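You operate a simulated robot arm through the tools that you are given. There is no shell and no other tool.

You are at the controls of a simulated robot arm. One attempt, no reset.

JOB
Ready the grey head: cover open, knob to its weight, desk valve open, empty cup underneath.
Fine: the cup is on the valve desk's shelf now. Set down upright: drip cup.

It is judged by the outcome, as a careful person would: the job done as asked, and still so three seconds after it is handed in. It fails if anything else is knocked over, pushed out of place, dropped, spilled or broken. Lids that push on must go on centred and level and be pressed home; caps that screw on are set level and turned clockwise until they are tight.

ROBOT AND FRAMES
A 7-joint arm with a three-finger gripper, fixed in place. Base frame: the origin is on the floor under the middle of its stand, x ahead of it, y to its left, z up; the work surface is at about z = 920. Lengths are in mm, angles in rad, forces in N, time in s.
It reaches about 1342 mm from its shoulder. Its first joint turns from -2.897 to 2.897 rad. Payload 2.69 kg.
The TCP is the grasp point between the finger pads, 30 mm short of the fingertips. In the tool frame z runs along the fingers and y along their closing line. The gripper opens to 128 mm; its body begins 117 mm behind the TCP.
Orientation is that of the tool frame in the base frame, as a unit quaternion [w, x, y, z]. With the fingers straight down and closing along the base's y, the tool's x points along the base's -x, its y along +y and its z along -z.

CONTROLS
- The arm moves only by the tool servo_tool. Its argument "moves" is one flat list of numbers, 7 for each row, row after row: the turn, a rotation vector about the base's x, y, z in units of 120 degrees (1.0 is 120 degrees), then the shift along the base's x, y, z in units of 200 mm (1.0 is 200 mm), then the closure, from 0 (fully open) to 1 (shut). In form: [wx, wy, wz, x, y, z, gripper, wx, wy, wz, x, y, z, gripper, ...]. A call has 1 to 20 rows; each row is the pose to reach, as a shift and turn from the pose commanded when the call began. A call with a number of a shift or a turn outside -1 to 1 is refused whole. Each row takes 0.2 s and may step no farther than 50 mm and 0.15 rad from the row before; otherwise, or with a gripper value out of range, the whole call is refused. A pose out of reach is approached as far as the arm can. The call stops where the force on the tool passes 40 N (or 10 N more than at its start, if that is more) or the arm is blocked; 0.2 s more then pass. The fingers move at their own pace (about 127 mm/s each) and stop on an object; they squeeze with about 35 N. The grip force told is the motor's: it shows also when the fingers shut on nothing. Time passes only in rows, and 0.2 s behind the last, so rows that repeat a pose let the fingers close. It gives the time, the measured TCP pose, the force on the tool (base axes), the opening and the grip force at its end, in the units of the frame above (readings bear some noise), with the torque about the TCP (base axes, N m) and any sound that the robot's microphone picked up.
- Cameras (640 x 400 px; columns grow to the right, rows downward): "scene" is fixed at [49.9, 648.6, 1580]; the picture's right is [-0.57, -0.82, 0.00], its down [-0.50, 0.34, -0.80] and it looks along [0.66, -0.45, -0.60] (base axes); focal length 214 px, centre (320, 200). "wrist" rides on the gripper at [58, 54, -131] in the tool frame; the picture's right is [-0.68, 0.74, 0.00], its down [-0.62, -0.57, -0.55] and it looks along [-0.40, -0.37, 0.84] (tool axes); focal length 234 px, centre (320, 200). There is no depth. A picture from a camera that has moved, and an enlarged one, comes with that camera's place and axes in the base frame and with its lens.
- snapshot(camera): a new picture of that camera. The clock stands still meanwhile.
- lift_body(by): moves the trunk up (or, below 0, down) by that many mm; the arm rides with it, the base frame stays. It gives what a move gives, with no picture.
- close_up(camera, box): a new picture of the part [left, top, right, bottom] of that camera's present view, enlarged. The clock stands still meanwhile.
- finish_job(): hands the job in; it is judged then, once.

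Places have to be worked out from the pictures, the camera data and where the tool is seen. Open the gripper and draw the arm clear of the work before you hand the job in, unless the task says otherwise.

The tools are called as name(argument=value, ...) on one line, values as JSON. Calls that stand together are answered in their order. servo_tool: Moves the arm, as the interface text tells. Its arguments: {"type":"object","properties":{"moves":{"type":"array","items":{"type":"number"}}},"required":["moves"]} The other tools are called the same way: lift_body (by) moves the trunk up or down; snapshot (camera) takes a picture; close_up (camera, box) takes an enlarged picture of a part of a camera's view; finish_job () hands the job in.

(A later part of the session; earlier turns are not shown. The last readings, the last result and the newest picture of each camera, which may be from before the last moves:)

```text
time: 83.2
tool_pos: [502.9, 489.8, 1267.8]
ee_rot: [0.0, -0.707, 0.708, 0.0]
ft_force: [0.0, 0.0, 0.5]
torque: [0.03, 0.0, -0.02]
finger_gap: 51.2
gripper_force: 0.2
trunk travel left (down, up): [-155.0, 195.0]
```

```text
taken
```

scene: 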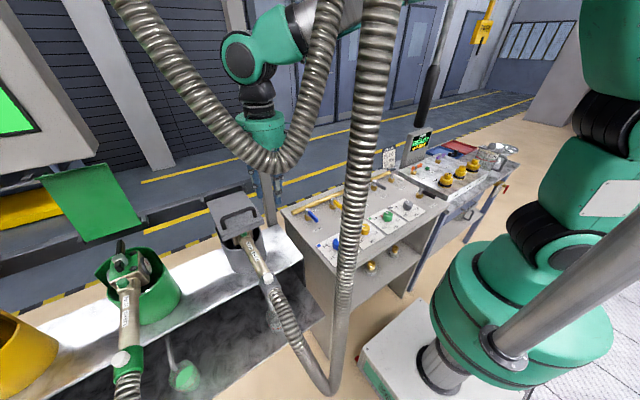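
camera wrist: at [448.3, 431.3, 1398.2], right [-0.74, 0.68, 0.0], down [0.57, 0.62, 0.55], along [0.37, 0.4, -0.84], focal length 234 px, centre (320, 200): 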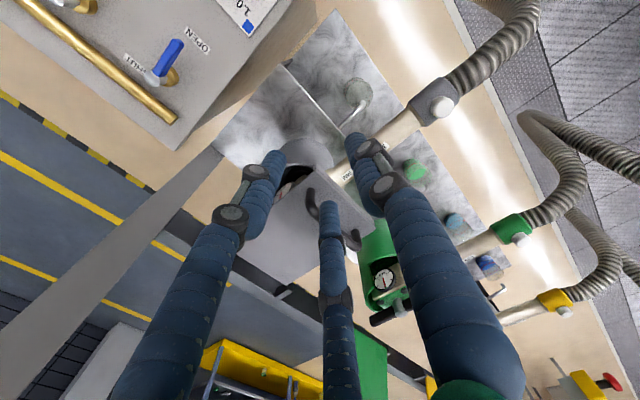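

The cover and its handle are visible between the fingers. I'll zoom for a triangulation.

close_up(camera="wrist", box=[220, 130, 420, 310])

close_up(camera="scene", box=[190, 130, 310, 270])

```text
2.22 times, centred on (320, 220) of wrist
camera zoom: at [448.3, 431.3, 1398.2], right [-0.74, 0.68, 0.0], down [0.57, 0.62, 0.55], along [0.37, 0.4, -0.84], focal length 520 px, centre (320, 156)
```

zoom: 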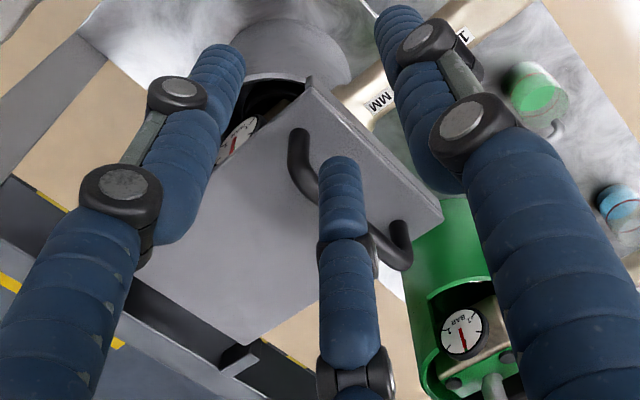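

```text
2.86 times, centred on (250, 200) of scene
camera zoom: at [49.9, 648.6, 1580.0], right [-0.57, -0.82, 0.0], down [-0.5, 0.34, -0.8], along [0.66, -0.45, -0.6], focal length 613 px, centre (520, 200)
```

zoom: 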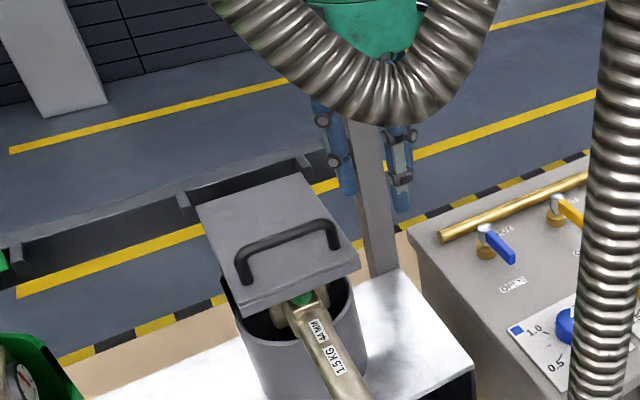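

Both cameras agree on the bail handle's bar: centre about (563,578,1185), along y, ~45 mm above the plate. I'll go above it with the fingers open to straddle it (single finger on the near side).

servo_tool(moves=[0, 0, 0, 0.1, 0.14, 0, 0.68, 0, 0, 0, 0.2, 0.28, 0, 0.68, 0, 0, 0, 0.3, 0.42, 0, 0.68, 0, 0, 0, 0.33, 0.441, -0.04, 0.68])

snapshot(camera="wrist")

snapshot(camera="scene")

```text
time: 84.2
tool_pos: [571.1, 579.7, 1258.4]
ee_rot: [0.0, 0.707, -0.707, 0.001]
ft_force: [-0.1, 0.0, 0.3]
torque: [-0.03, 0.01, 0.01]
finger_gap: 40.8
gripper_force: 0.0
trunk travel left (down, up): [-155.0, 195.0]
```

```text
taken
camera wrist: at [516.0, 520.6, 1390.2], right [-0.74, 0.68, 0.0], down [0.57, 0.62, 0.55], along [0.37, 0.4, -0.84], focal length 234 px, centre (320, 200)
```

wrist: 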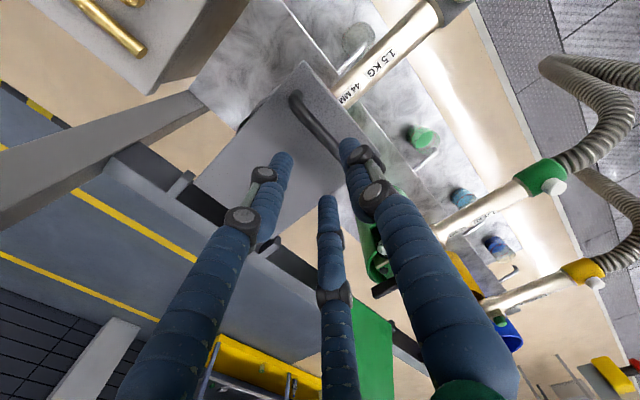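

```text
taken
```

scene: 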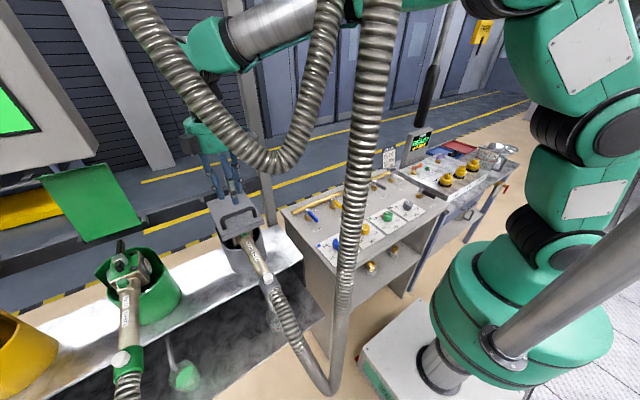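

I'm over the handle. I'll zoom to check the bar relative to the tool axis, and measure the hinge side too.

close_up(camera="wrist", box=[180, 50, 400, 270])

close_up(camera="scene", box=[160, 100, 300, 270])

```text
1.82 times, centred on (290, 160) of wrist
camera zoom: at [516.0, 520.6, 1390.2], right [-0.74, 0.68, 0.0], down [0.57, 0.62, 0.55], along [0.37, 0.4, -0.84], focal length 426 px, centre (374, 273)
```

zoom: 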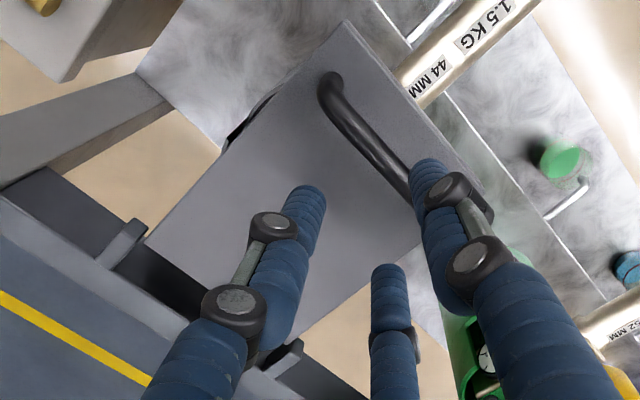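

```text
2.35 times, centred on (230, 185) of scene
camera zoom: at [49.9, 648.6, 1580.0], right [-0.57, -0.82, 0.0], down [-0.5, 0.34, -0.8], along [0.66, -0.45, -0.6], focal length 505 px, centre (532, 235)
```

zoom: 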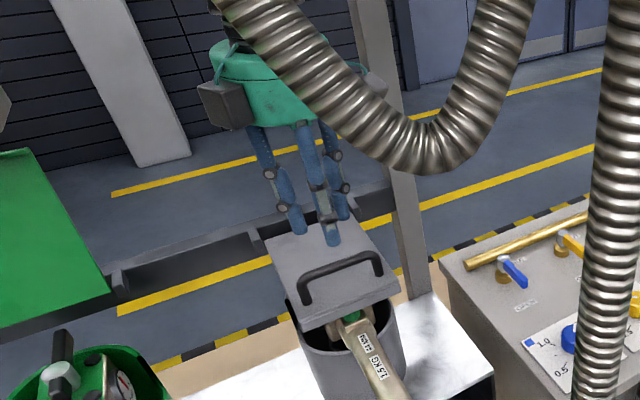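

Bar x≈559 and posts at y≈530/626; plate top z≈1138, from x≈534 (front) to 722 (hinge side). I'll centre (TCP x≈566) and lower so the fingertips stop about 15 mm above the plate, straddling the bar.

servo_tool(moves=[0, 0, 0, -0.0225, -0.008, -0.12, 0.64, 0, 0, 0, -0.0225, -0.008, -0.25, 0.64, 0, 0, 0, -0.0225, -0.008, -0.33, 0.64, 0, 0, 0, -0.0225, -0.008, -0.375, 0.64])

close_up(camera="wrist", box=[220, 70, 420, 270])

close_up(camera="scene", box=[190, 150, 290, 260])

```text
time: 85.2
tool_pos: [565.3, 576.3, 1184.6]
ee_rot: [-0.001, 0.707, -0.707, 0.0]
ft_force: [0.0, 0.0, -0.6]
torque: [-0.04, 0.03, -0.03]
finger_gap: 46.2
gripper_force: 0.1
trunk travel left (down, up): [-155.0, 195.0]
```

```text
2.00 times, centred on (320, 170) of wrist
camera zoom: at [510.6, 517.9, 1316.1], right [-0.74, 0.68, 0.0], down [0.57, 0.62, 0.55], along [0.37, 0.41, -0.84], focal length 468 px, centre (320, 260)
```

zoom: 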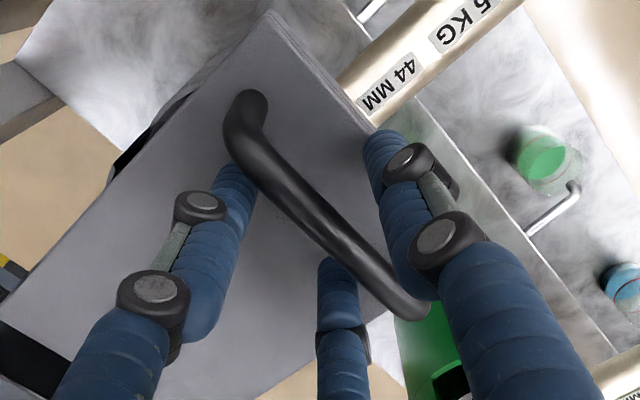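

```text
3.64 times, centred on (240, 205) of scene
camera zoom: at [49.9, 648.6, 1580.0], right [-0.57, -0.82, 0.0], down [-0.5, 0.34, -0.8], along [0.66, -0.45, -0.6], focal length 780 px, centre (611, 182)
```

zoom: 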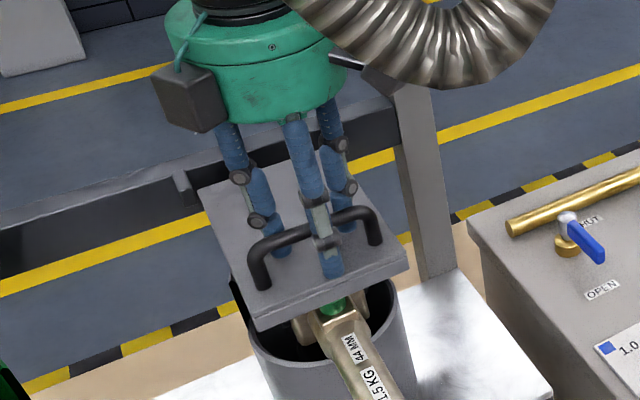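

The bar lies between the near finger and the two far fingers, with no contact. I'll close onto it.

servo_tool(moves=[0, 0, 0, 0, 0, 0, 0.7, 0, 0, 0, 0, 0, 0, 0.76, 0, 0, 0, 0, 0, 0, 0.82, 0, 0, 0, 0, 0, 0, 0.9, 0, 0, 0, 0, 0, 0, 1, 0, 0, 0, 0, 0, 0, 1])

close_up(camera="wrist", box=[220, 70, 420, 270])

```text
time: 86.6
tool_pos: [565.0, 575.9, 1184.9]
ee_rot: [0.001, -0.707, 0.708, 0.0]
ft_force: [-5.5, 0.2, 0.1]
torque: [-0.08, 0.03, 0.0]
finger_gap: 18.5
gripper_force: 43.9
trunk travel left (down, up): [-155.0, 195.0]
```

```text
2.00 times, centred on (320, 170) of wrist
camera zoom: at [510.0, 517.9, 1316.4], right [-0.74, 0.68, 0.0], down [0.57, 0.62, 0.55], along [0.37, 0.4, -0.84], focal length 468 px, centre (320, 260)
```

zoom: 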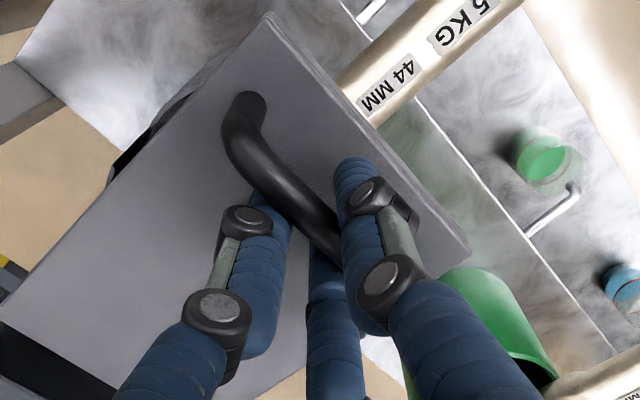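

The bar is clamped (about 10 mm thick). I'll lift the cover by the first ~5° along the hinge arc and read the forces.

servo_tool(moves=[0, 0, 0, 0.01, 0, 0.03, 1, 0, 0, 0, 0.026, 0, 0.072, 1, 0, 0, 0, 0.026, 0, 0.072, 1])

close_up(camera="scene", box=[190, 150, 290, 260])

```text
time: 87.4
tool_pos: [568.4, 577.2, 1199.4]
ee_rot: [-0.001, 0.707, -0.707, -0.001]
ft_force: [-22.5, -4.0, 6.8]
torque: [-0.45, 0.27, 0.02]
finger_gap: 19.3
gripper_force: 44.1
trunk travel left (down, up): [-155.0, 195.0]
```

```text
3.64 times, centred on (240, 205) of scene
camera zoom: at [49.9, 648.6, 1580.0], right [-0.57, -0.82, 0.0], down [-0.5, 0.34, -0.8], along [0.66, -0.45, -0.6], focal length 780 px, centre (611, 182)
```

zoom: 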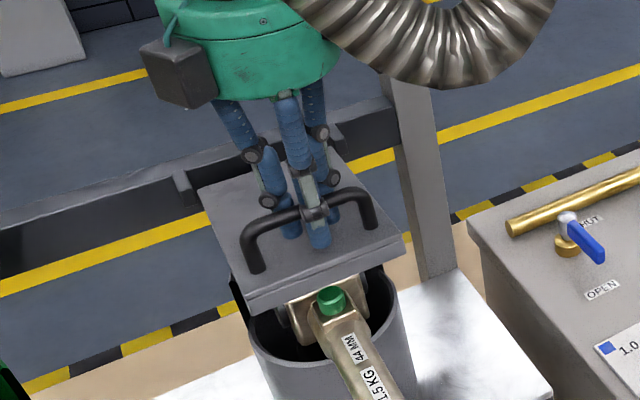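

The cover is lifting. The -22 N in x says the true path needs less +x (the hinge sits higher than I assumed), so I'll use a corrected arc and continue to about 15°.

servo_tool(moves=[0, 0, 0, -0.0015, 0, 0.035, 1, 0, 0, 0, 0.01, 0, 0.07, 1, 0, 0, 0, 0.0238, 0, 0.105, 1, 0, 0, 0, 0.039, 0, 0.139, 1])

close_up(camera="scene", box=[190, 150, 290, 260])

```text
time: 88.4
tool_pos: [581.1, 577.2, 1225.2]
ee_rot: [0.0, 0.707, -0.707, 0.0]
ft_force: [14.4, -1.8, -12.0]
torque: [0.63, 0.28, 0.04]
finger_gap: 20.6
gripper_force: 44.3
trunk travel left (down, up): [-155.0, 195.0]
```

```text
3.64 times, centred on (240, 205) of scene
camera zoom: at [49.9, 648.6, 1580.0], right [-0.57, -0.82, 0.0], down [-0.5, 0.34, -0.8], along [0.66, -0.45, -0.6], focal length 780 px, centre (611, 182)
```

zoom: 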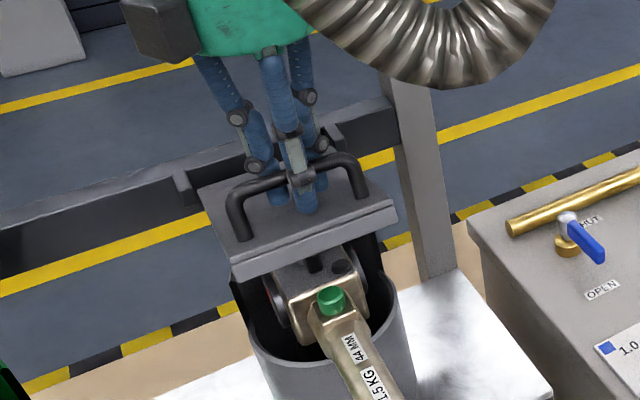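

The cover follows (now about 15–20°). Forces have changed sign, so I'll look at how the bar sits in the fingers before continuing.

close_up(camera="wrist", box=[200, 70, 420, 270])

snapshot(camera="wrist")

snapshot(camera="scene")

```text
2.00 times, centred on (310, 170) of wrist
camera zoom: at [526.3, 517.9, 1357.0], right [-0.74, 0.68, 0.0], down [0.57, 0.62, 0.55], along [0.37, 0.4, -0.84], focal length 468 px, centre (340, 260)
```

zoom: 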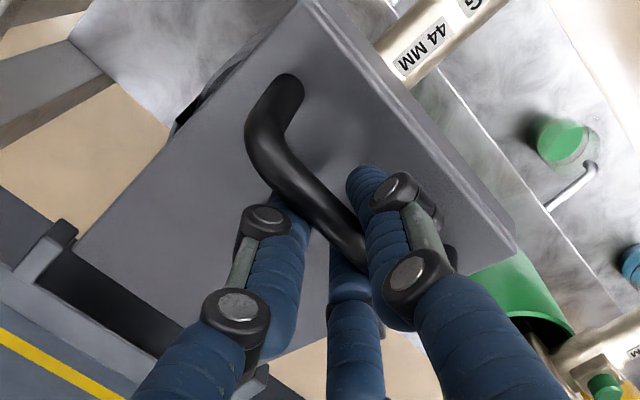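

```text
taken
camera wrist: at [526.3, 517.9, 1357.0], right [-0.74, 0.68, 0.0], down [0.57, 0.62, 0.55], along [0.37, 0.4, -0.84], focal length 234 px, centre (320, 200)
```

wrist: 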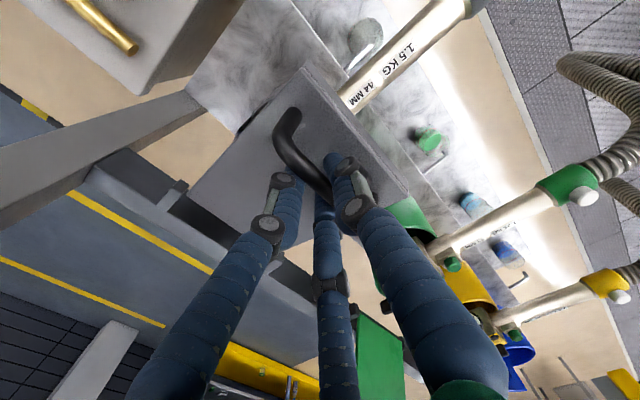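

```text
taken
```

scene: 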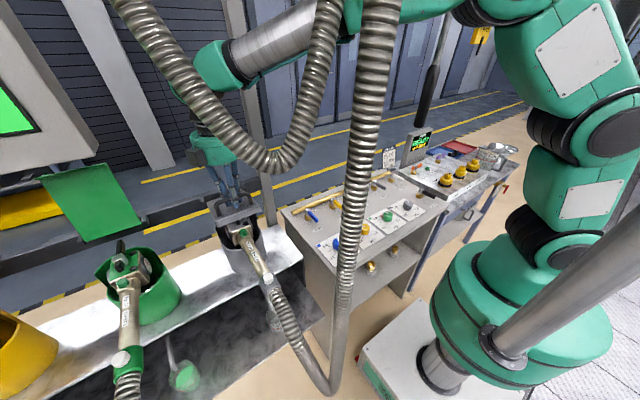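

From the corner rays the hinge is at about (722,1138) and the cover is at ~16°. I'll follow that arc to 25° and check the forces again.

servo_tool(moves=[0, 0, 0, 0.045, 0, 0.0195, 1, 0, 0, 0, 0.0665, 0, 0.0495, 1, 0, 0, 0, 0.0895, 0, 0.078, 1, 0, 0, 0, 0.1135, 0, 0.106, 1])

close_up(camera="wrist", box=[200, 70, 420, 270])

close_up(camera="scene", box=[190, 150, 290, 260])

```text
time: 89.4
tool_pos: [599.8, 576.8, 1251.3]
ee_rot: [0.003, -0.707, 0.707, 0.0]
ft_force: [-25.4, -2.5, 21.4]
torque: [0.12, 0.22, -0.04]
finger_gap: 21.3
gripper_force: 44.5
trunk travel left (down, up): [-155.0, 195.0]
```

```text
2.00 times, centred on (310, 170) of wrist
camera zoom: at [544.3, 517.5, 1381.8], right [-0.74, 0.68, 0.0], down [0.56, 0.61, 0.55], along [0.37, 0.41, -0.83], focal length 468 px, centre (340, 260)
```

zoom: 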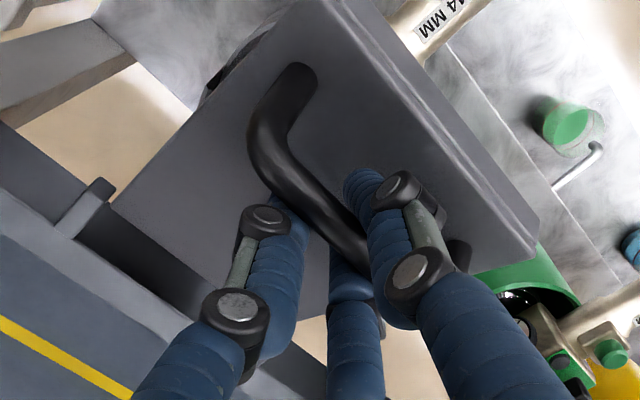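

```text
3.64 times, centred on (240, 205) of scene
camera zoom: at [49.9, 648.6, 1580.0], right [-0.57, -0.82, 0.0], down [-0.5, 0.34, -0.8], along [0.66, -0.45, -0.6], focal length 780 px, centre (611, 182)
```

zoom: 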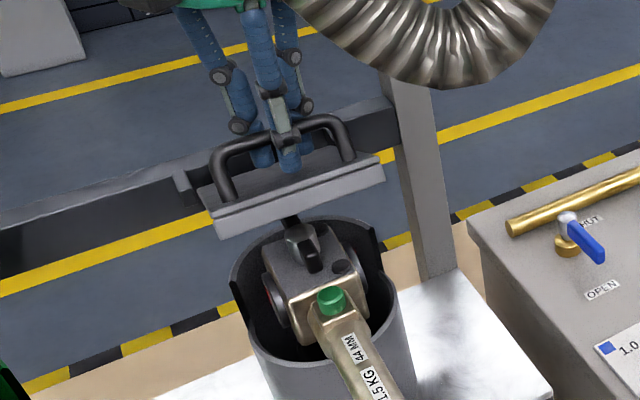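

The force is now purely radial (tool slightly inside the arc by ~3 mm), and the cover is at about 26°. I'll correct outward and continue to 35°.

servo_tool(moves=[0, 0, 0, 0.0, 0, 0.025, 1, 0, 0, 0, 0.015, 0, 0.045, 1, 0, 0, 0, 0.0365, 0, 0.058, 1, 0, 0, 0, 0.064, 0, 0.0825, 1, 0, 0, 0, 0.093, 0, 0.1065, 1])

close_up(camera="wrist", box=[200, 70, 420, 270])

```text
time: 90.6
tool_pos: [620.1, 576.8, 1269.6]
ee_rot: [0.0, 0.707, -0.707, 0.0]
ft_force: [-6.9, -1.7, 5.9]
torque: [0.15, 0.16, -0.03]
finger_gap: 21.8
gripper_force: 44.2
trunk travel left (down, up): [-155.0, 195.0]
```

```text
2.00 times, centred on (310, 170) of wrist
camera zoom: at [564.8, 517.9, 1401.0], right [-0.74, 0.68, 0.0], down [0.57, 0.62, 0.55], along [0.37, 0.41, -0.84], focal length 468 px, centre (340, 260)
```

zoom: 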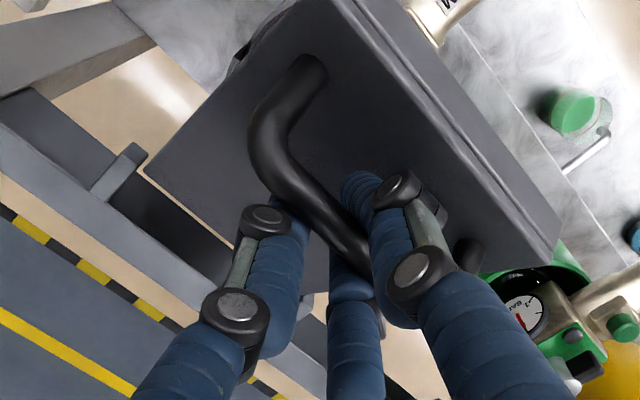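

The forces are now only about 9 N, so the arc model (hinge about (725,1135)) fits. I'll continue from 35° to 50°.

servo_tool(moves=[0, 0, 0, 0.0275, 0, 0.0255, 1, 0, 0, 0, 0.0585, 0, 0.0475, 1, 0, 0, 0, 0.0905, 0, 0.0675, 1, 0, 0, 0, 0.123, 0, 0.086, 1, 0, 0, 0, 0.157, 0, 0.103, 1, 0, 0, 0, 0.191, 0, 0.1185, 1])

close_up(camera="wrist", box=[200, 70, 420, 270])

snapshot(camera="scene")

```text
time: 92.0
tool_pos: [658.7, 576.0, 1292.8]
ee_rot: [0.0, 0.708, -0.707, 0.0]
ft_force: [2.2, -6.3, -9.9]
torque: [0.19, 0.14, 0.0]
finger_gap: 22.5
gripper_force: 44.7
trunk travel left (down, up): [-155.0, 195.0]
```

```text
2.00 times, centred on (310, 170) of wrist
camera zoom: at [604.3, 518.0, 1423.6], right [-0.74, 0.68, 0.0], down [0.57, 0.62, 0.55], along [0.37, 0.4, -0.84], focal length 468 px, centre (340, 260)
```

zoom: 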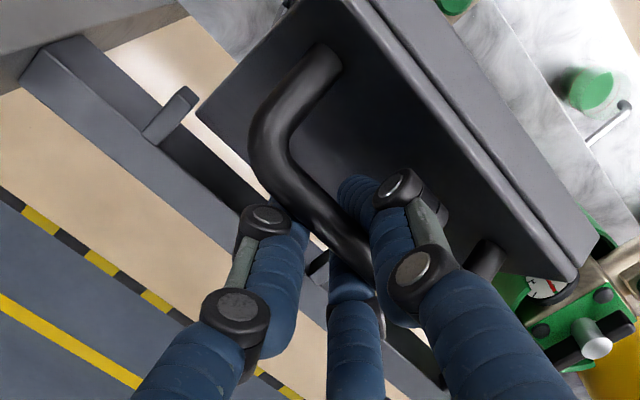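

```text
taken
```

scene: 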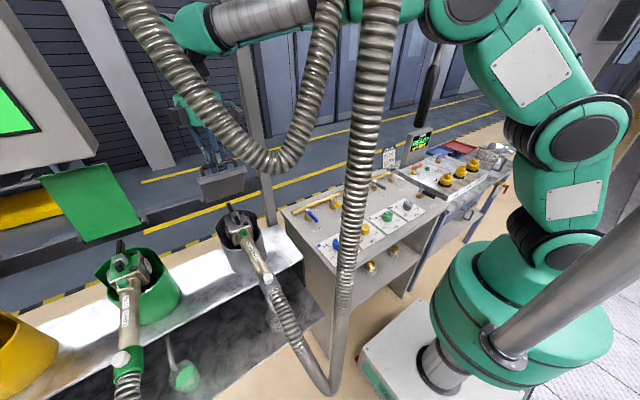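

Smooth, with only ~10 N (the cover's weight). I'll continue the arc to 70°.

servo_tool(moves=[0, 0, 0, 0.0365, 0, 0.009, 1, 0, 0, 0, 0.072, 0, 0.0215, 1, 0, 0, 0, 0.108, 0, 0.0325, 1, 0, 0, 0, 0.144, 0, 0.0415, 1, 0, 0, 0, 0.1805, 0, 0.0495, 1, 0, 0, 0, 0.2175, 0, 0.0555, 1, 0, 0, 0, 0.2545, 0, 0.06, 1, 0, 0, 0, 0.292, 0, 0.0625, 1])

close_up(camera="wrist", box=[200, 70, 420, 270])

snapshot(camera="scene")

```text
time: 93.8
tool_pos: [717.8, 576.7, 1304.0]
ee_rot: [0.0, -0.707, 0.707, 0.0]
ft_force: [-1.1, -11.0, -26.7]
torque: [0.13, 0.15, 0.06]
finger_gap: 22.5
gripper_force: 44.4
trunk travel left (down, up): [-155.0, 195.0]
```

```text
2.00 times, centred on (310, 170) of wrist
camera zoom: at [663.4, 518.3, 1435.4], right [-0.74, 0.68, 0.0], down [0.57, 0.62, 0.55], along [0.37, 0.4, -0.84], focal length 468 px, centre (340, 260)
```

zoom: 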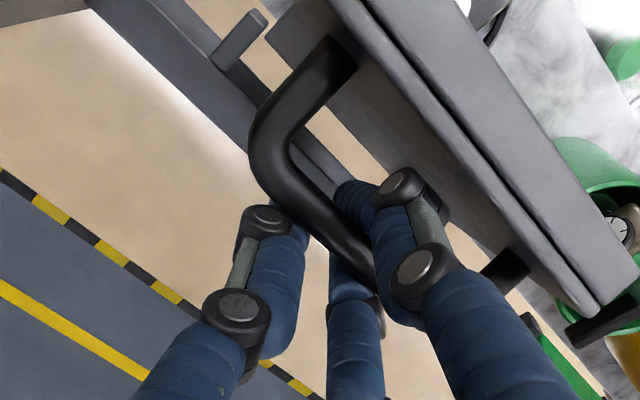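

```text
taken
```

scene: 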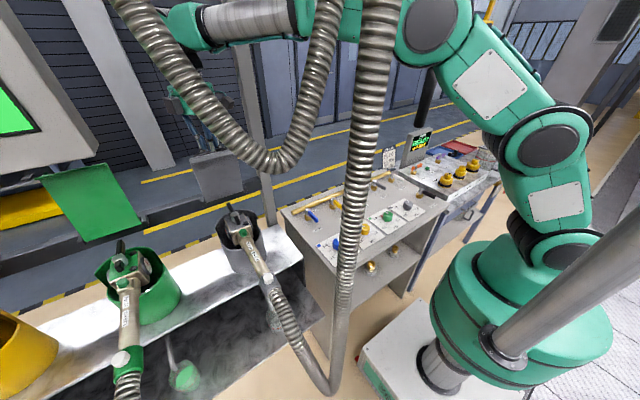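

The cover is at about 70°. Fz −27 N shows I'm ~2–3 mm outside the arc, so I'll lower the path slightly (and 1 mm in −y) and continue to 85°.

servo_tool(moves=[0, 0, 0, 0.0375, -0.005, -0.0095, 1, 0, 0, 0, 0.075, -0.005, -0.01, 1, 0, 0, 0, 0.112, -0.006, -0.012, 1, 0, 0, 0, 0.1495, -0.007, -0.0155, 1, 0, 0, 0, 0.1865, -0.007, -0.021, 1, 0, 0, 0, 0.223, -0.007, -0.028, 1])

close_up(camera="wrist", box=[200, 70, 420, 270])

close_up(camera="scene", box=[150, 60, 310, 220])

```text
time: 95.2
tool_pos: [762.3, 576.1, 1297.6]
ee_rot: [0.0, -0.707, 0.707, 0.0]
ft_force: [-6.9, -0.3, -22.5]
torque: [-0.02, 0.1, -0.01]
finger_gap: 22.8
gripper_force: 44.0
trunk travel left (down, up): [-155.0, 195.0]
```

```text
2.00 times, centred on (310, 170) of wrist
camera zoom: at [707.2, 518.3, 1430.1], right [-0.74, 0.68, 0.0], down [0.57, 0.62, 0.55], along [0.37, 0.4, -0.84], focal length 468 px, centre (340, 260)
```

zoom: 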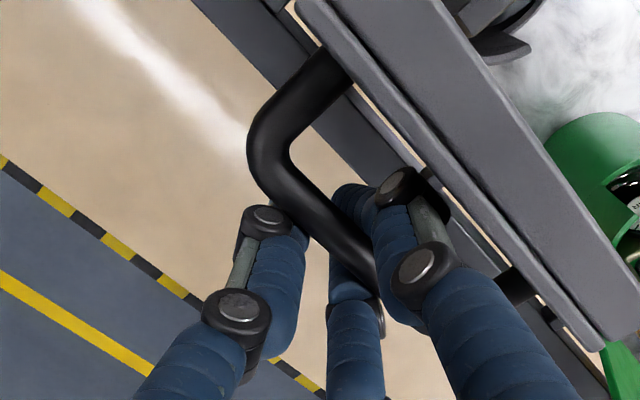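

```text
2.50 times, centred on (230, 140) of scene
camera zoom: at [49.9, 648.6, 1580.0], right [-0.57, -0.82, 0.0], down [-0.5, 0.34, -0.8], along [0.66, -0.45, -0.6], focal length 536 px, centre (545, 350)
```

zoom: 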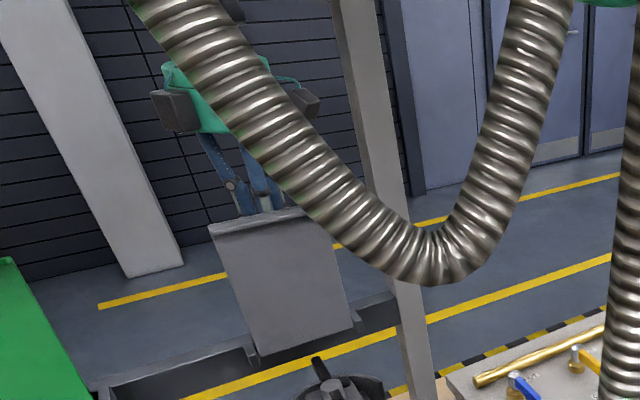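

The cover is almost vertical. I'll carry it past vertical to about 95°, lowering the path a little more.

servo_tool(moves=[0, 0, 0, 0.0365, 0, -0.0185, 1, 0, 0, 0, 0.0725, 0, -0.0285, 1, 0, 0, 0, 0.108, 0, -0.04, 1, 0, 0, 0, 0.143, 0, -0.0535, 1])

close_up(camera="wrist", box=[200, 70, 420, 270])

close_up(camera="scene", box=[150, 60, 310, 220])

```text
time: 96.2
tool_pos: [791.3, 576.9, 1287.9]
ee_rot: [0.001, 0.708, -0.706, 0.0]
ft_force: [-10.2, 3.3, -19.9]
torque: [0.13, 0.07, -0.05]
finger_gap: 22.8
gripper_force: 44.1
trunk travel left (down, up): [-155.0, 195.0]
```

```text
2.00 times, centred on (310, 170) of wrist
camera zoom: at [735.3, 518.3, 1420.0], right [-0.74, 0.68, 0.0], down [0.57, 0.62, 0.55], along [0.37, 0.4, -0.84], focal length 468 px, centre (340, 260)
```

zoom: 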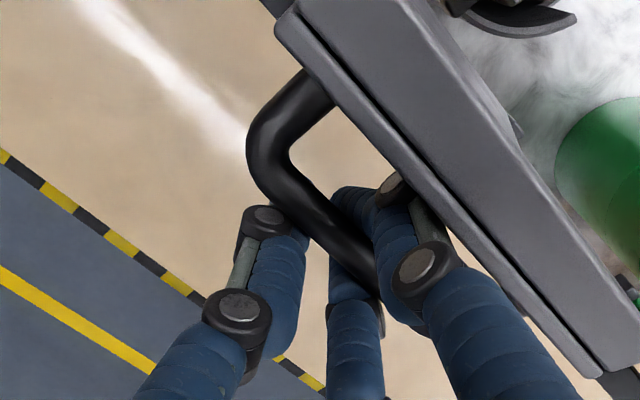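

```text
2.50 times, centred on (230, 140) of scene
camera zoom: at [49.9, 648.6, 1580.0], right [-0.57, -0.82, 0.0], down [-0.5, 0.34, -0.8], along [0.66, -0.45, -0.6], focal length 536 px, centre (545, 350)
```

zoom: 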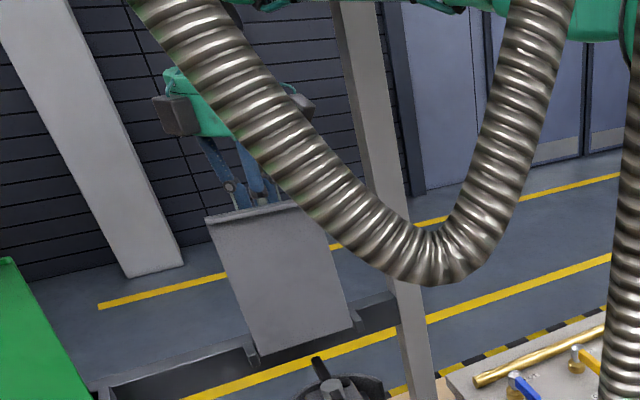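

The cover is past vertical (corner ray gives ~97°). I'll take it a few degrees further so it rests by itself, watching the forces.

servo_tool(moves=[0, 0, 0, 0.0345, 0, -0.024, 1, 0, 0, 0, 0.068, 0, -0.043, 1])

close_up(camera="wrist", box=[200, 70, 420, 270])

```text
time: 96.8
tool_pos: [801.6, 576.2, 1282.8]
ee_rot: [-0.001, 0.708, -0.706, 0.001]
ft_force: [-20.9, 5.7, -5.3]
torque: [-0.04, 0.66, -0.1]
finger_gap: 21.2
gripper_force: 42.7
trunk travel left (down, up): [-155.0, 195.0]
```

```text
2.00 times, centred on (310, 170) of wrist
camera zoom: at [746.8, 517.9, 1414.1], right [-0.74, 0.68, 0.0], down [0.56, 0.62, 0.55], along [0.37, 0.41, -0.83], focal length 468 px, centre (340, 260)
```

zoom: 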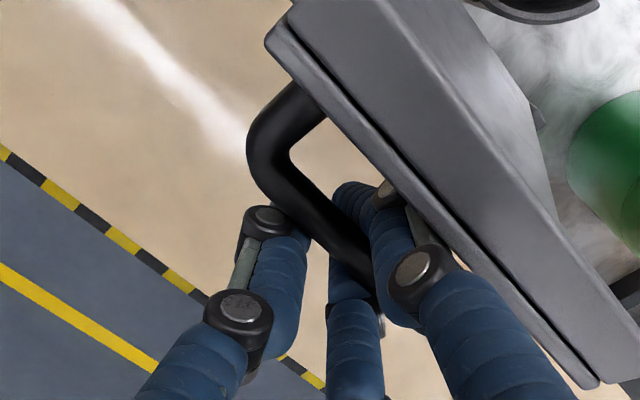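

At about 100° the near finger is close to the plate edge (fx −21 N), so I'll release here: open just enough while easing 3 mm in +x so the finger doesn't press the plate back.

servo_tool(moves=[0, 0, 0, 0.005, 0, 0, 0.83, 0, 0, 0, 0.01, 0, 0, 0.81, 0, 0, 0, 0.015, 0, 0, 0.79, 0, 0, 0, 0.015, 0, 0, 0.78])

close_up(camera="wrist", box=[200, 70, 420, 270])

close_up(camera="scene", box=[150, 60, 310, 220])

```text
time: 97.8
tool_pos: [806.3, 574.7, 1282.9]
ee_rot: [0.001, -0.707, 0.707, 0.001]
ft_force: [-1.8, 0.1, 1.0]
torque: [0.01, 0.0, -0.04]
finger_gap: 29.2
gripper_force: 0.9
trunk travel left (down, up): [-155.0, 195.0]
```

```text
2.00 times, centred on (310, 170) of wrist
camera zoom: at [751.3, 516.6, 1413.9], right [-0.74, 0.68, 0.0], down [0.57, 0.62, 0.55], along [0.37, 0.41, -0.84], focal length 468 px, centre (340, 260)
```

zoom: 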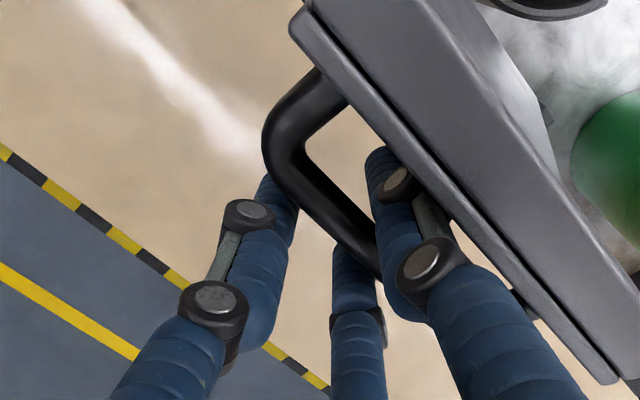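

```text
2.50 times, centred on (230, 140) of scene
camera zoom: at [49.9, 648.6, 1580.0], right [-0.57, -0.82, 0.0], down [-0.5, 0.34, -0.8], along [0.66, -0.45, -0.6], focal length 536 px, centre (545, 350)
```

zoom: 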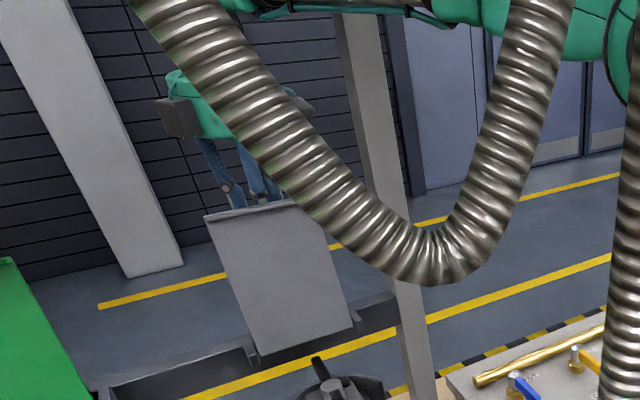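

Released cleanly; the cover stays past vertical. I'll raise the fingers straight up out of the bail.

servo_tool(moves=[0, 0, 0, 0.005, 0, 0.05, 0.78, 0, 0, 0, 0.01, 0, 0.12, 0.78, 0, 0, 0, 0.01, 0, 0.2, 0.78, 0, 0, 0, 0.01, 0, 0.3, 0.78, 0, 0, 0, 0.01, 0, 0.4, 0.78, 0, 0, 0, 0.01, 0, 0.5, 0.78])

snapshot(camera="wrist")

snapshot(camera="scene")

```text
time: 99.2
tool_pos: [804.3, 572.6, 1380.9]
ee_rot: [0.0, -0.707, 0.707, 0.0]
ft_force: [-1.1, -0.5, -0.1]
torque: [0.03, -0.04, 0.03]
finger_gap: 28.2
gripper_force: 0.0
out of reach, approached as far as the arm can: row 6
trunk travel left (down, up): [-155.0, 195.0]
```

```text
taken
camera wrist: at [750.5, 514.3, 1512.7], right [-0.74, 0.68, 0.0], down [0.56, 0.61, 0.55], along [0.37, 0.41, -0.83], focal length 234 px, centre (320, 200)
```

wrist: 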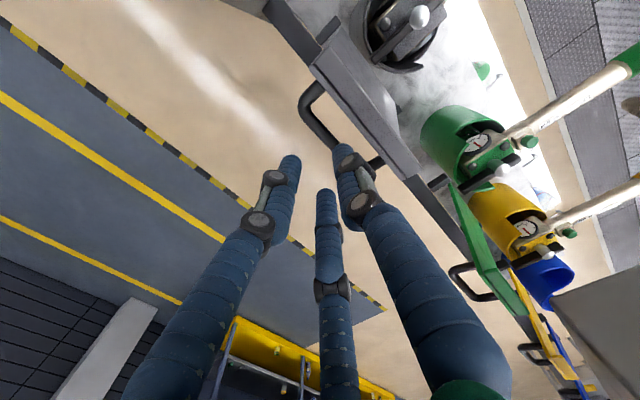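

```text
taken
```

scene: 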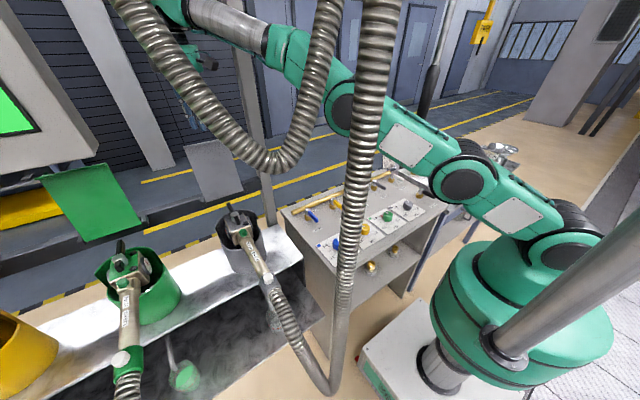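

The cover stays open by itself. I'll compare its angle with the open green cover.

close_up(camera="scene", box=[30, 120, 270, 290])

close_up(camera="wrist", box=[260, 0, 600, 360])

```text
2.35 times, centred on (150, 205) of scene
camera zoom: at [49.9, 648.6, 1580.0], right [-0.57, -0.82, 0.0], down [-0.5, 0.34, -0.8], along [0.66, -0.45, -0.6], focal length 505 px, centre (720, 188)
```

zoom: 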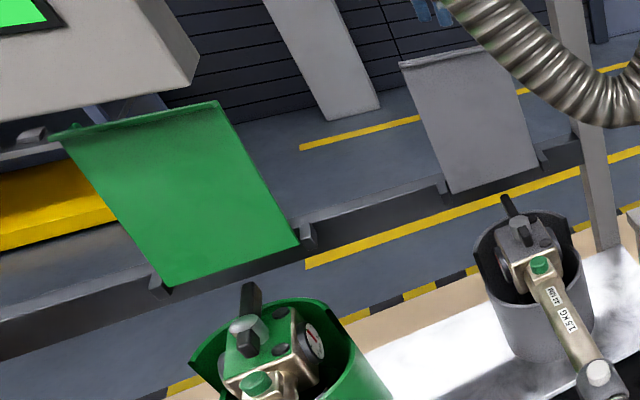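

```text
1.11 times, centred on (430, 180) of wrist
camera zoom: at [750.5, 514.3, 1512.7], right [-0.74, 0.68, 0.0], down [0.56, 0.61, 0.55], along [0.37, 0.41, -0.83], focal length 260 px, centre (198, 222)
```

zoom: 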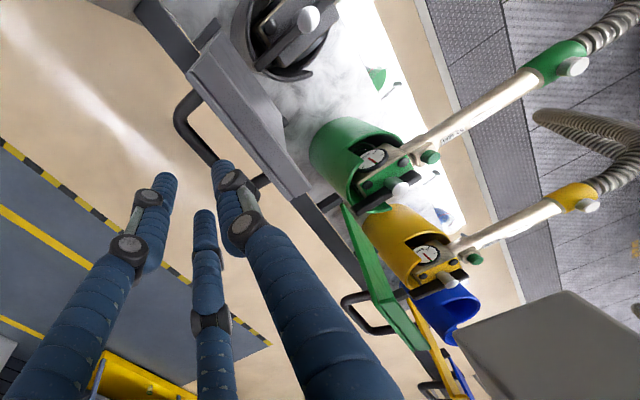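

Projection shows the grey cover at ~100°, the same as the open green cover (100–101°), so it is on its stop. Now I'll withdraw the hand over the cover's top edge toward the robot.

servo_tool(moves=[0, 0, 0, -0.15, 0, 0, 0.5, 0, 0, 0, -0.3, 0, 0, 0.5, 0, 0, 0, -0.45, 0, 0, 0.5, 0, 0, 0, -0.6, -0.03, 0, 0.5])

snapshot(camera="wrist")

snapshot(camera="scene")

```text
time: 100.2
tool_pos: [685.8, 567.5, 1377.5]
ee_rot: [0.0, 0.707, -0.707, 0.0]
ft_force: [0.7, -0.1, -1.2]
torque: [-0.07, 0.15, -0.01]
finger_gap: 64.3
gripper_force: 0.2
trunk travel left (down, up): [-155.0, 195.0]
```

```text
taken
camera wrist: at [631.2, 508.9, 1509.8], right [-0.74, 0.68, 0.0], down [0.57, 0.62, 0.55], along [0.37, 0.4, -0.84], focal length 234 px, centre (320, 200)
```

wrist: 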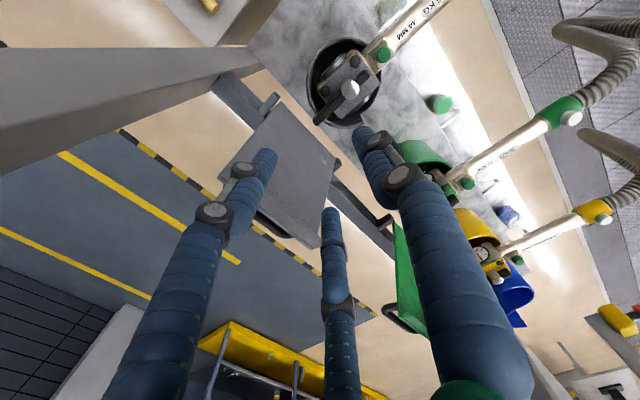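

```text
taken
```

scene: 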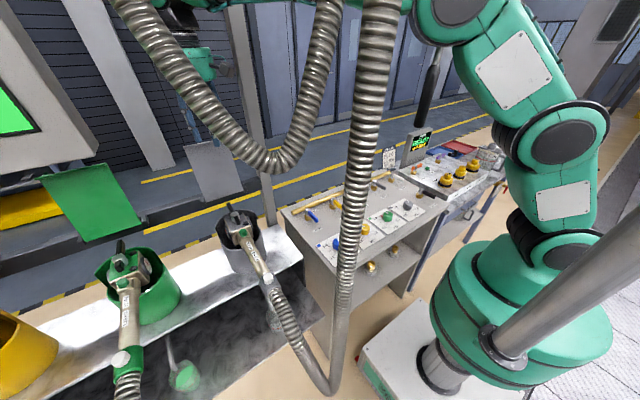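

The cover is open like its neighbours, and the hand is clear of it. I'll continue withdrawing toward the starting area, right of the hoses and left of the rod.

servo_tool(moves=[0, 0, 0, -0.12, -0.16, -0.05, 0.5, 0, 0, 0, -0.24, -0.32, -0.1, 0.5, 0, 0, 0, -0.36, -0.48, -0.12, 0.5, 0, 0, 0, -0.48, -0.64, -0.12, 0.5, 0, 0, 0, -0.6, -0.8, -0.12, 0.5, 0, 0, 0, -0.66, -0.95, -0.12, 0.5])

snapshot(camera="wrist")

snapshot(camera="scene")

```text
time: 101.6
tool_pos: [551.9, 378.4, 1354.2]
ee_rot: [0.0, 0.707, -0.707, 0.0]
ft_force: [-0.4, 0.9, 0.3]
torque: [-0.02, 0.01, 0.01]
finger_gap: 64.2
gripper_force: 0.1
trunk travel left (down, up): [-155.0, 195.0]
```

```text
taken
camera wrist: at [497.7, 320.1, 1485.4], right [-0.74, 0.68, 0.0], down [0.57, 0.62, 0.55], along [0.37, 0.4, -0.84], focal length 234 px, centre (320, 200)
```

wrist: 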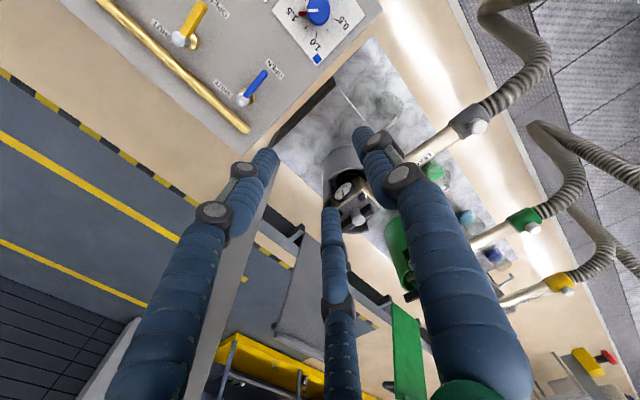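

```text
taken
```

scene: 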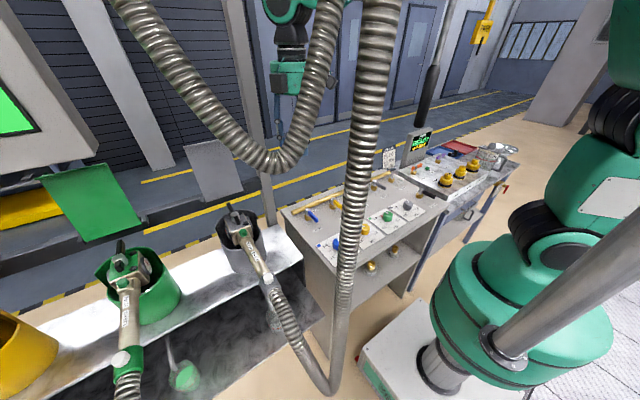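

All clear of the work. I'll go back near the starting pose and turn the camera toward the desk for a last check of the knob and lever with strong zoom.

servo_tool(moves=[0, 0, -0.068, -0.018, -0.085, 0.035, 0.3, 0, 0, -0.136, -0.036, -0.17, 0.07, 0.3, 0, 0, -0.204, -0.054, -0.255, 0.105, 0.3, 0, 0, -0.272, -0.072, -0.34, 0.14, 0.3, 0, 0, -0.34, -0.09, -0.425, 0.175, 0.3, 0, 0, -0.408, -0.108, -0.51, 0.21, 0.2, 0, 0, -0.476, -0.126, -0.595, 0.245, 0.2, 0, 0, -0.544, -0.144, -0.68, 0.28, 0.1, 0, 0, -0.612, -0.162, -0.765, 0.315, 0.1, 0, 0, -0.68, -0.18, -0.85, 0.35, 0, 0, 0, -0.75, -0.2, -0.93, 0.38, 0])

snapshot(camera="wrist")

snapshot(camera="scene")

```text
time: 104.0
tool_pos: [513.4, 191.3, 1431.1]
ee_rot: [0.001, 0.001, 1.0, 0.0]
ft_force: [0.4, -0.7, 0.0]
torque: [0.02, -0.01, 0.0]
finger_gap: 127.9
gripper_force: 0.0
trunk travel left (down, up): [-155.0, 195.0]
```

```text
taken
camera wrist: at [454.0, 244.7, 1562.0], right [0.68, 0.73, 0.0], down [0.61, -0.57, 0.55], along [0.4, -0.37, -0.84], focal length 234 px, centre (320, 200)
```

wrist: 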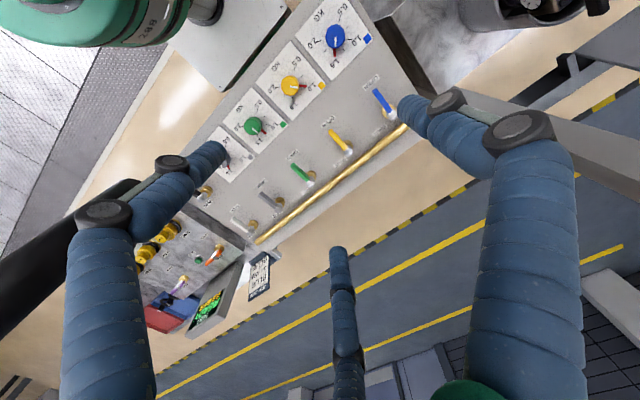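

```text
taken
```

scene: 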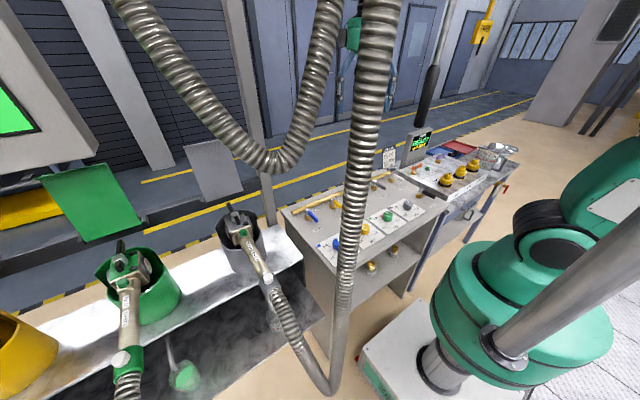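

The grey knob is partly behind a finger; I'll close the fingers for an unobstructed look.

servo_tool(moves=[0, 0, 0, 0, 0, 0, 1, 0, 0, 0, 0, 0, 0, 1, 0, 0, 0, 0, 0, 0, 1, 0, 0, 0, 0, 0, 0, 1])

close_up(camera="wrist", box=[210, 125, 260, 185])

close_up(camera="wrist", box=[220, 140, 400, 250])

close_up(camera="wrist", box=[300, 0, 380, 70])

close_up(camera="scene", box=[240, 280, 320, 350])

```text
time: 105.0
tool_pos: [513.5, 191.6, 1431.6]
ee_rot: [0.001, 0.0, 1.0, 0.0]
ft_force: [0.5, -0.2, -1.1]
torque: [-0.01, 0.02, -0.03]
finger_gap: 2.1
gripper_force: 31.7
trunk travel left (down, up): [-155.0, 195.0]
```

```text
6.67 times, centred on (235, 155) of wrist
camera zoom: at [453.7, 244.9, 1562.0], right [0.68, 0.74, 0.0], down [0.62, -0.57, 0.55], along [0.41, -0.37, -0.84], focal length 1561 px, centre (887, 500)
```

zoom: 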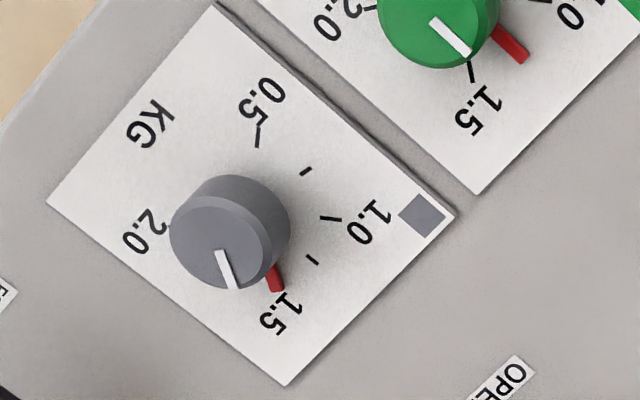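

```text
3.56 times, centred on (310, 195) of wrist
camera zoom: at [453.7, 244.9, 1562.0], right [0.68, 0.74, 0.0], down [0.62, -0.57, 0.55], along [0.41, -0.37, -0.84], focal length 833 px, centre (356, 218)
```

zoom: 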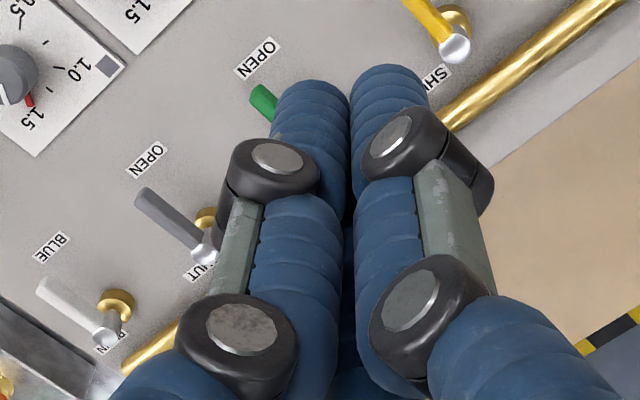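

```text
5.71 times, centred on (340, 35) of wrist
camera zoom: at [453.7, 244.9, 1562.0], right [0.68, 0.74, 0.0], down [0.62, -0.57, 0.55], along [0.41, -0.37, -0.84], focal length 1338 px, centre (206, 1143)
```

zoom: 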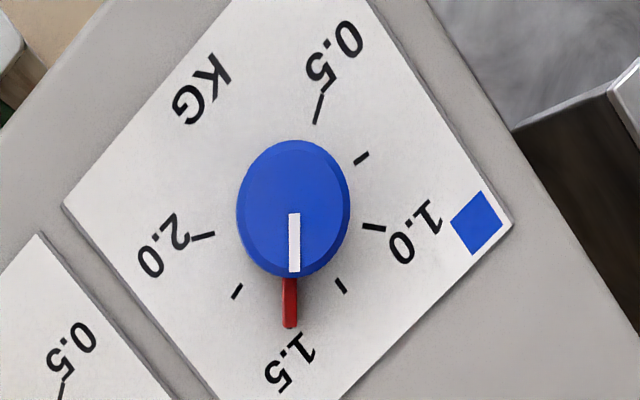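

```text
5.71 times, centred on (280, 315) of scene
camera zoom: at [49.9, 648.6, 1580.0], right [-0.57, -0.82, 0.0], down [-0.5, 0.34, -0.8], along [0.66, -0.45, -0.6], focal length 1226 px, centre (549, -457)
```

zoom: 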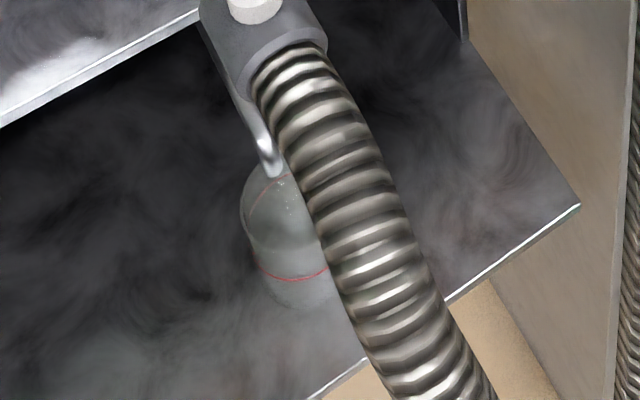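

Lever at OPEN and cup under the spout are confirmed. I'll zoom harder on the grey knob, with blue (set exactly at 1.5) as a reference, to judge the pointer precisely.

close_up(camera="wrist", box=[218, 142, 244, 168])

close_up(camera="wrist", box=[210, 128, 254, 178])

close_up(camera="wrist", box=[236, 108, 280, 148])

```text
15.38 times, centred on (231, 155) of wrist
camera zoom: at [453.7, 244.9, 1562.0], right [0.68, 0.74, 0.0], down [0.62, -0.57, 0.55], along [0.41, -0.37, -0.84], focal length 3603 px, centre (1689, 892)
```

zoom: 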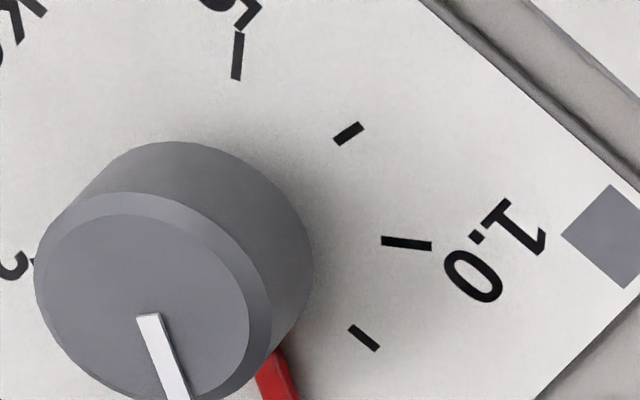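

```text
8.00 times, centred on (232, 153) of wrist
camera zoom: at [453.7, 244.9, 1562.0], right [0.68, 0.74, 0.0], down [0.62, -0.57, 0.55], along [0.41, -0.37, -0.84], focal length 1873 px, centre (1024, 576)
```

zoom: 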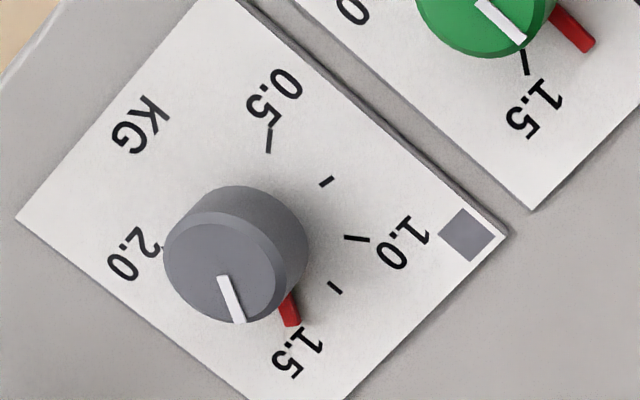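

```text
10.00 times, centred on (258, 128) of wrist
camera zoom: at [453.7, 244.9, 1562.0], right [0.68, 0.74, 0.0], down [0.62, -0.57, 0.55], along [0.41, -0.37, -0.84], focal length 2342 px, centre (940, 920)
```

zoom: 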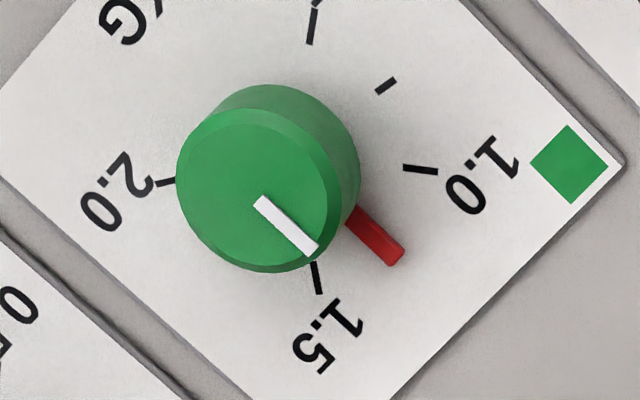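

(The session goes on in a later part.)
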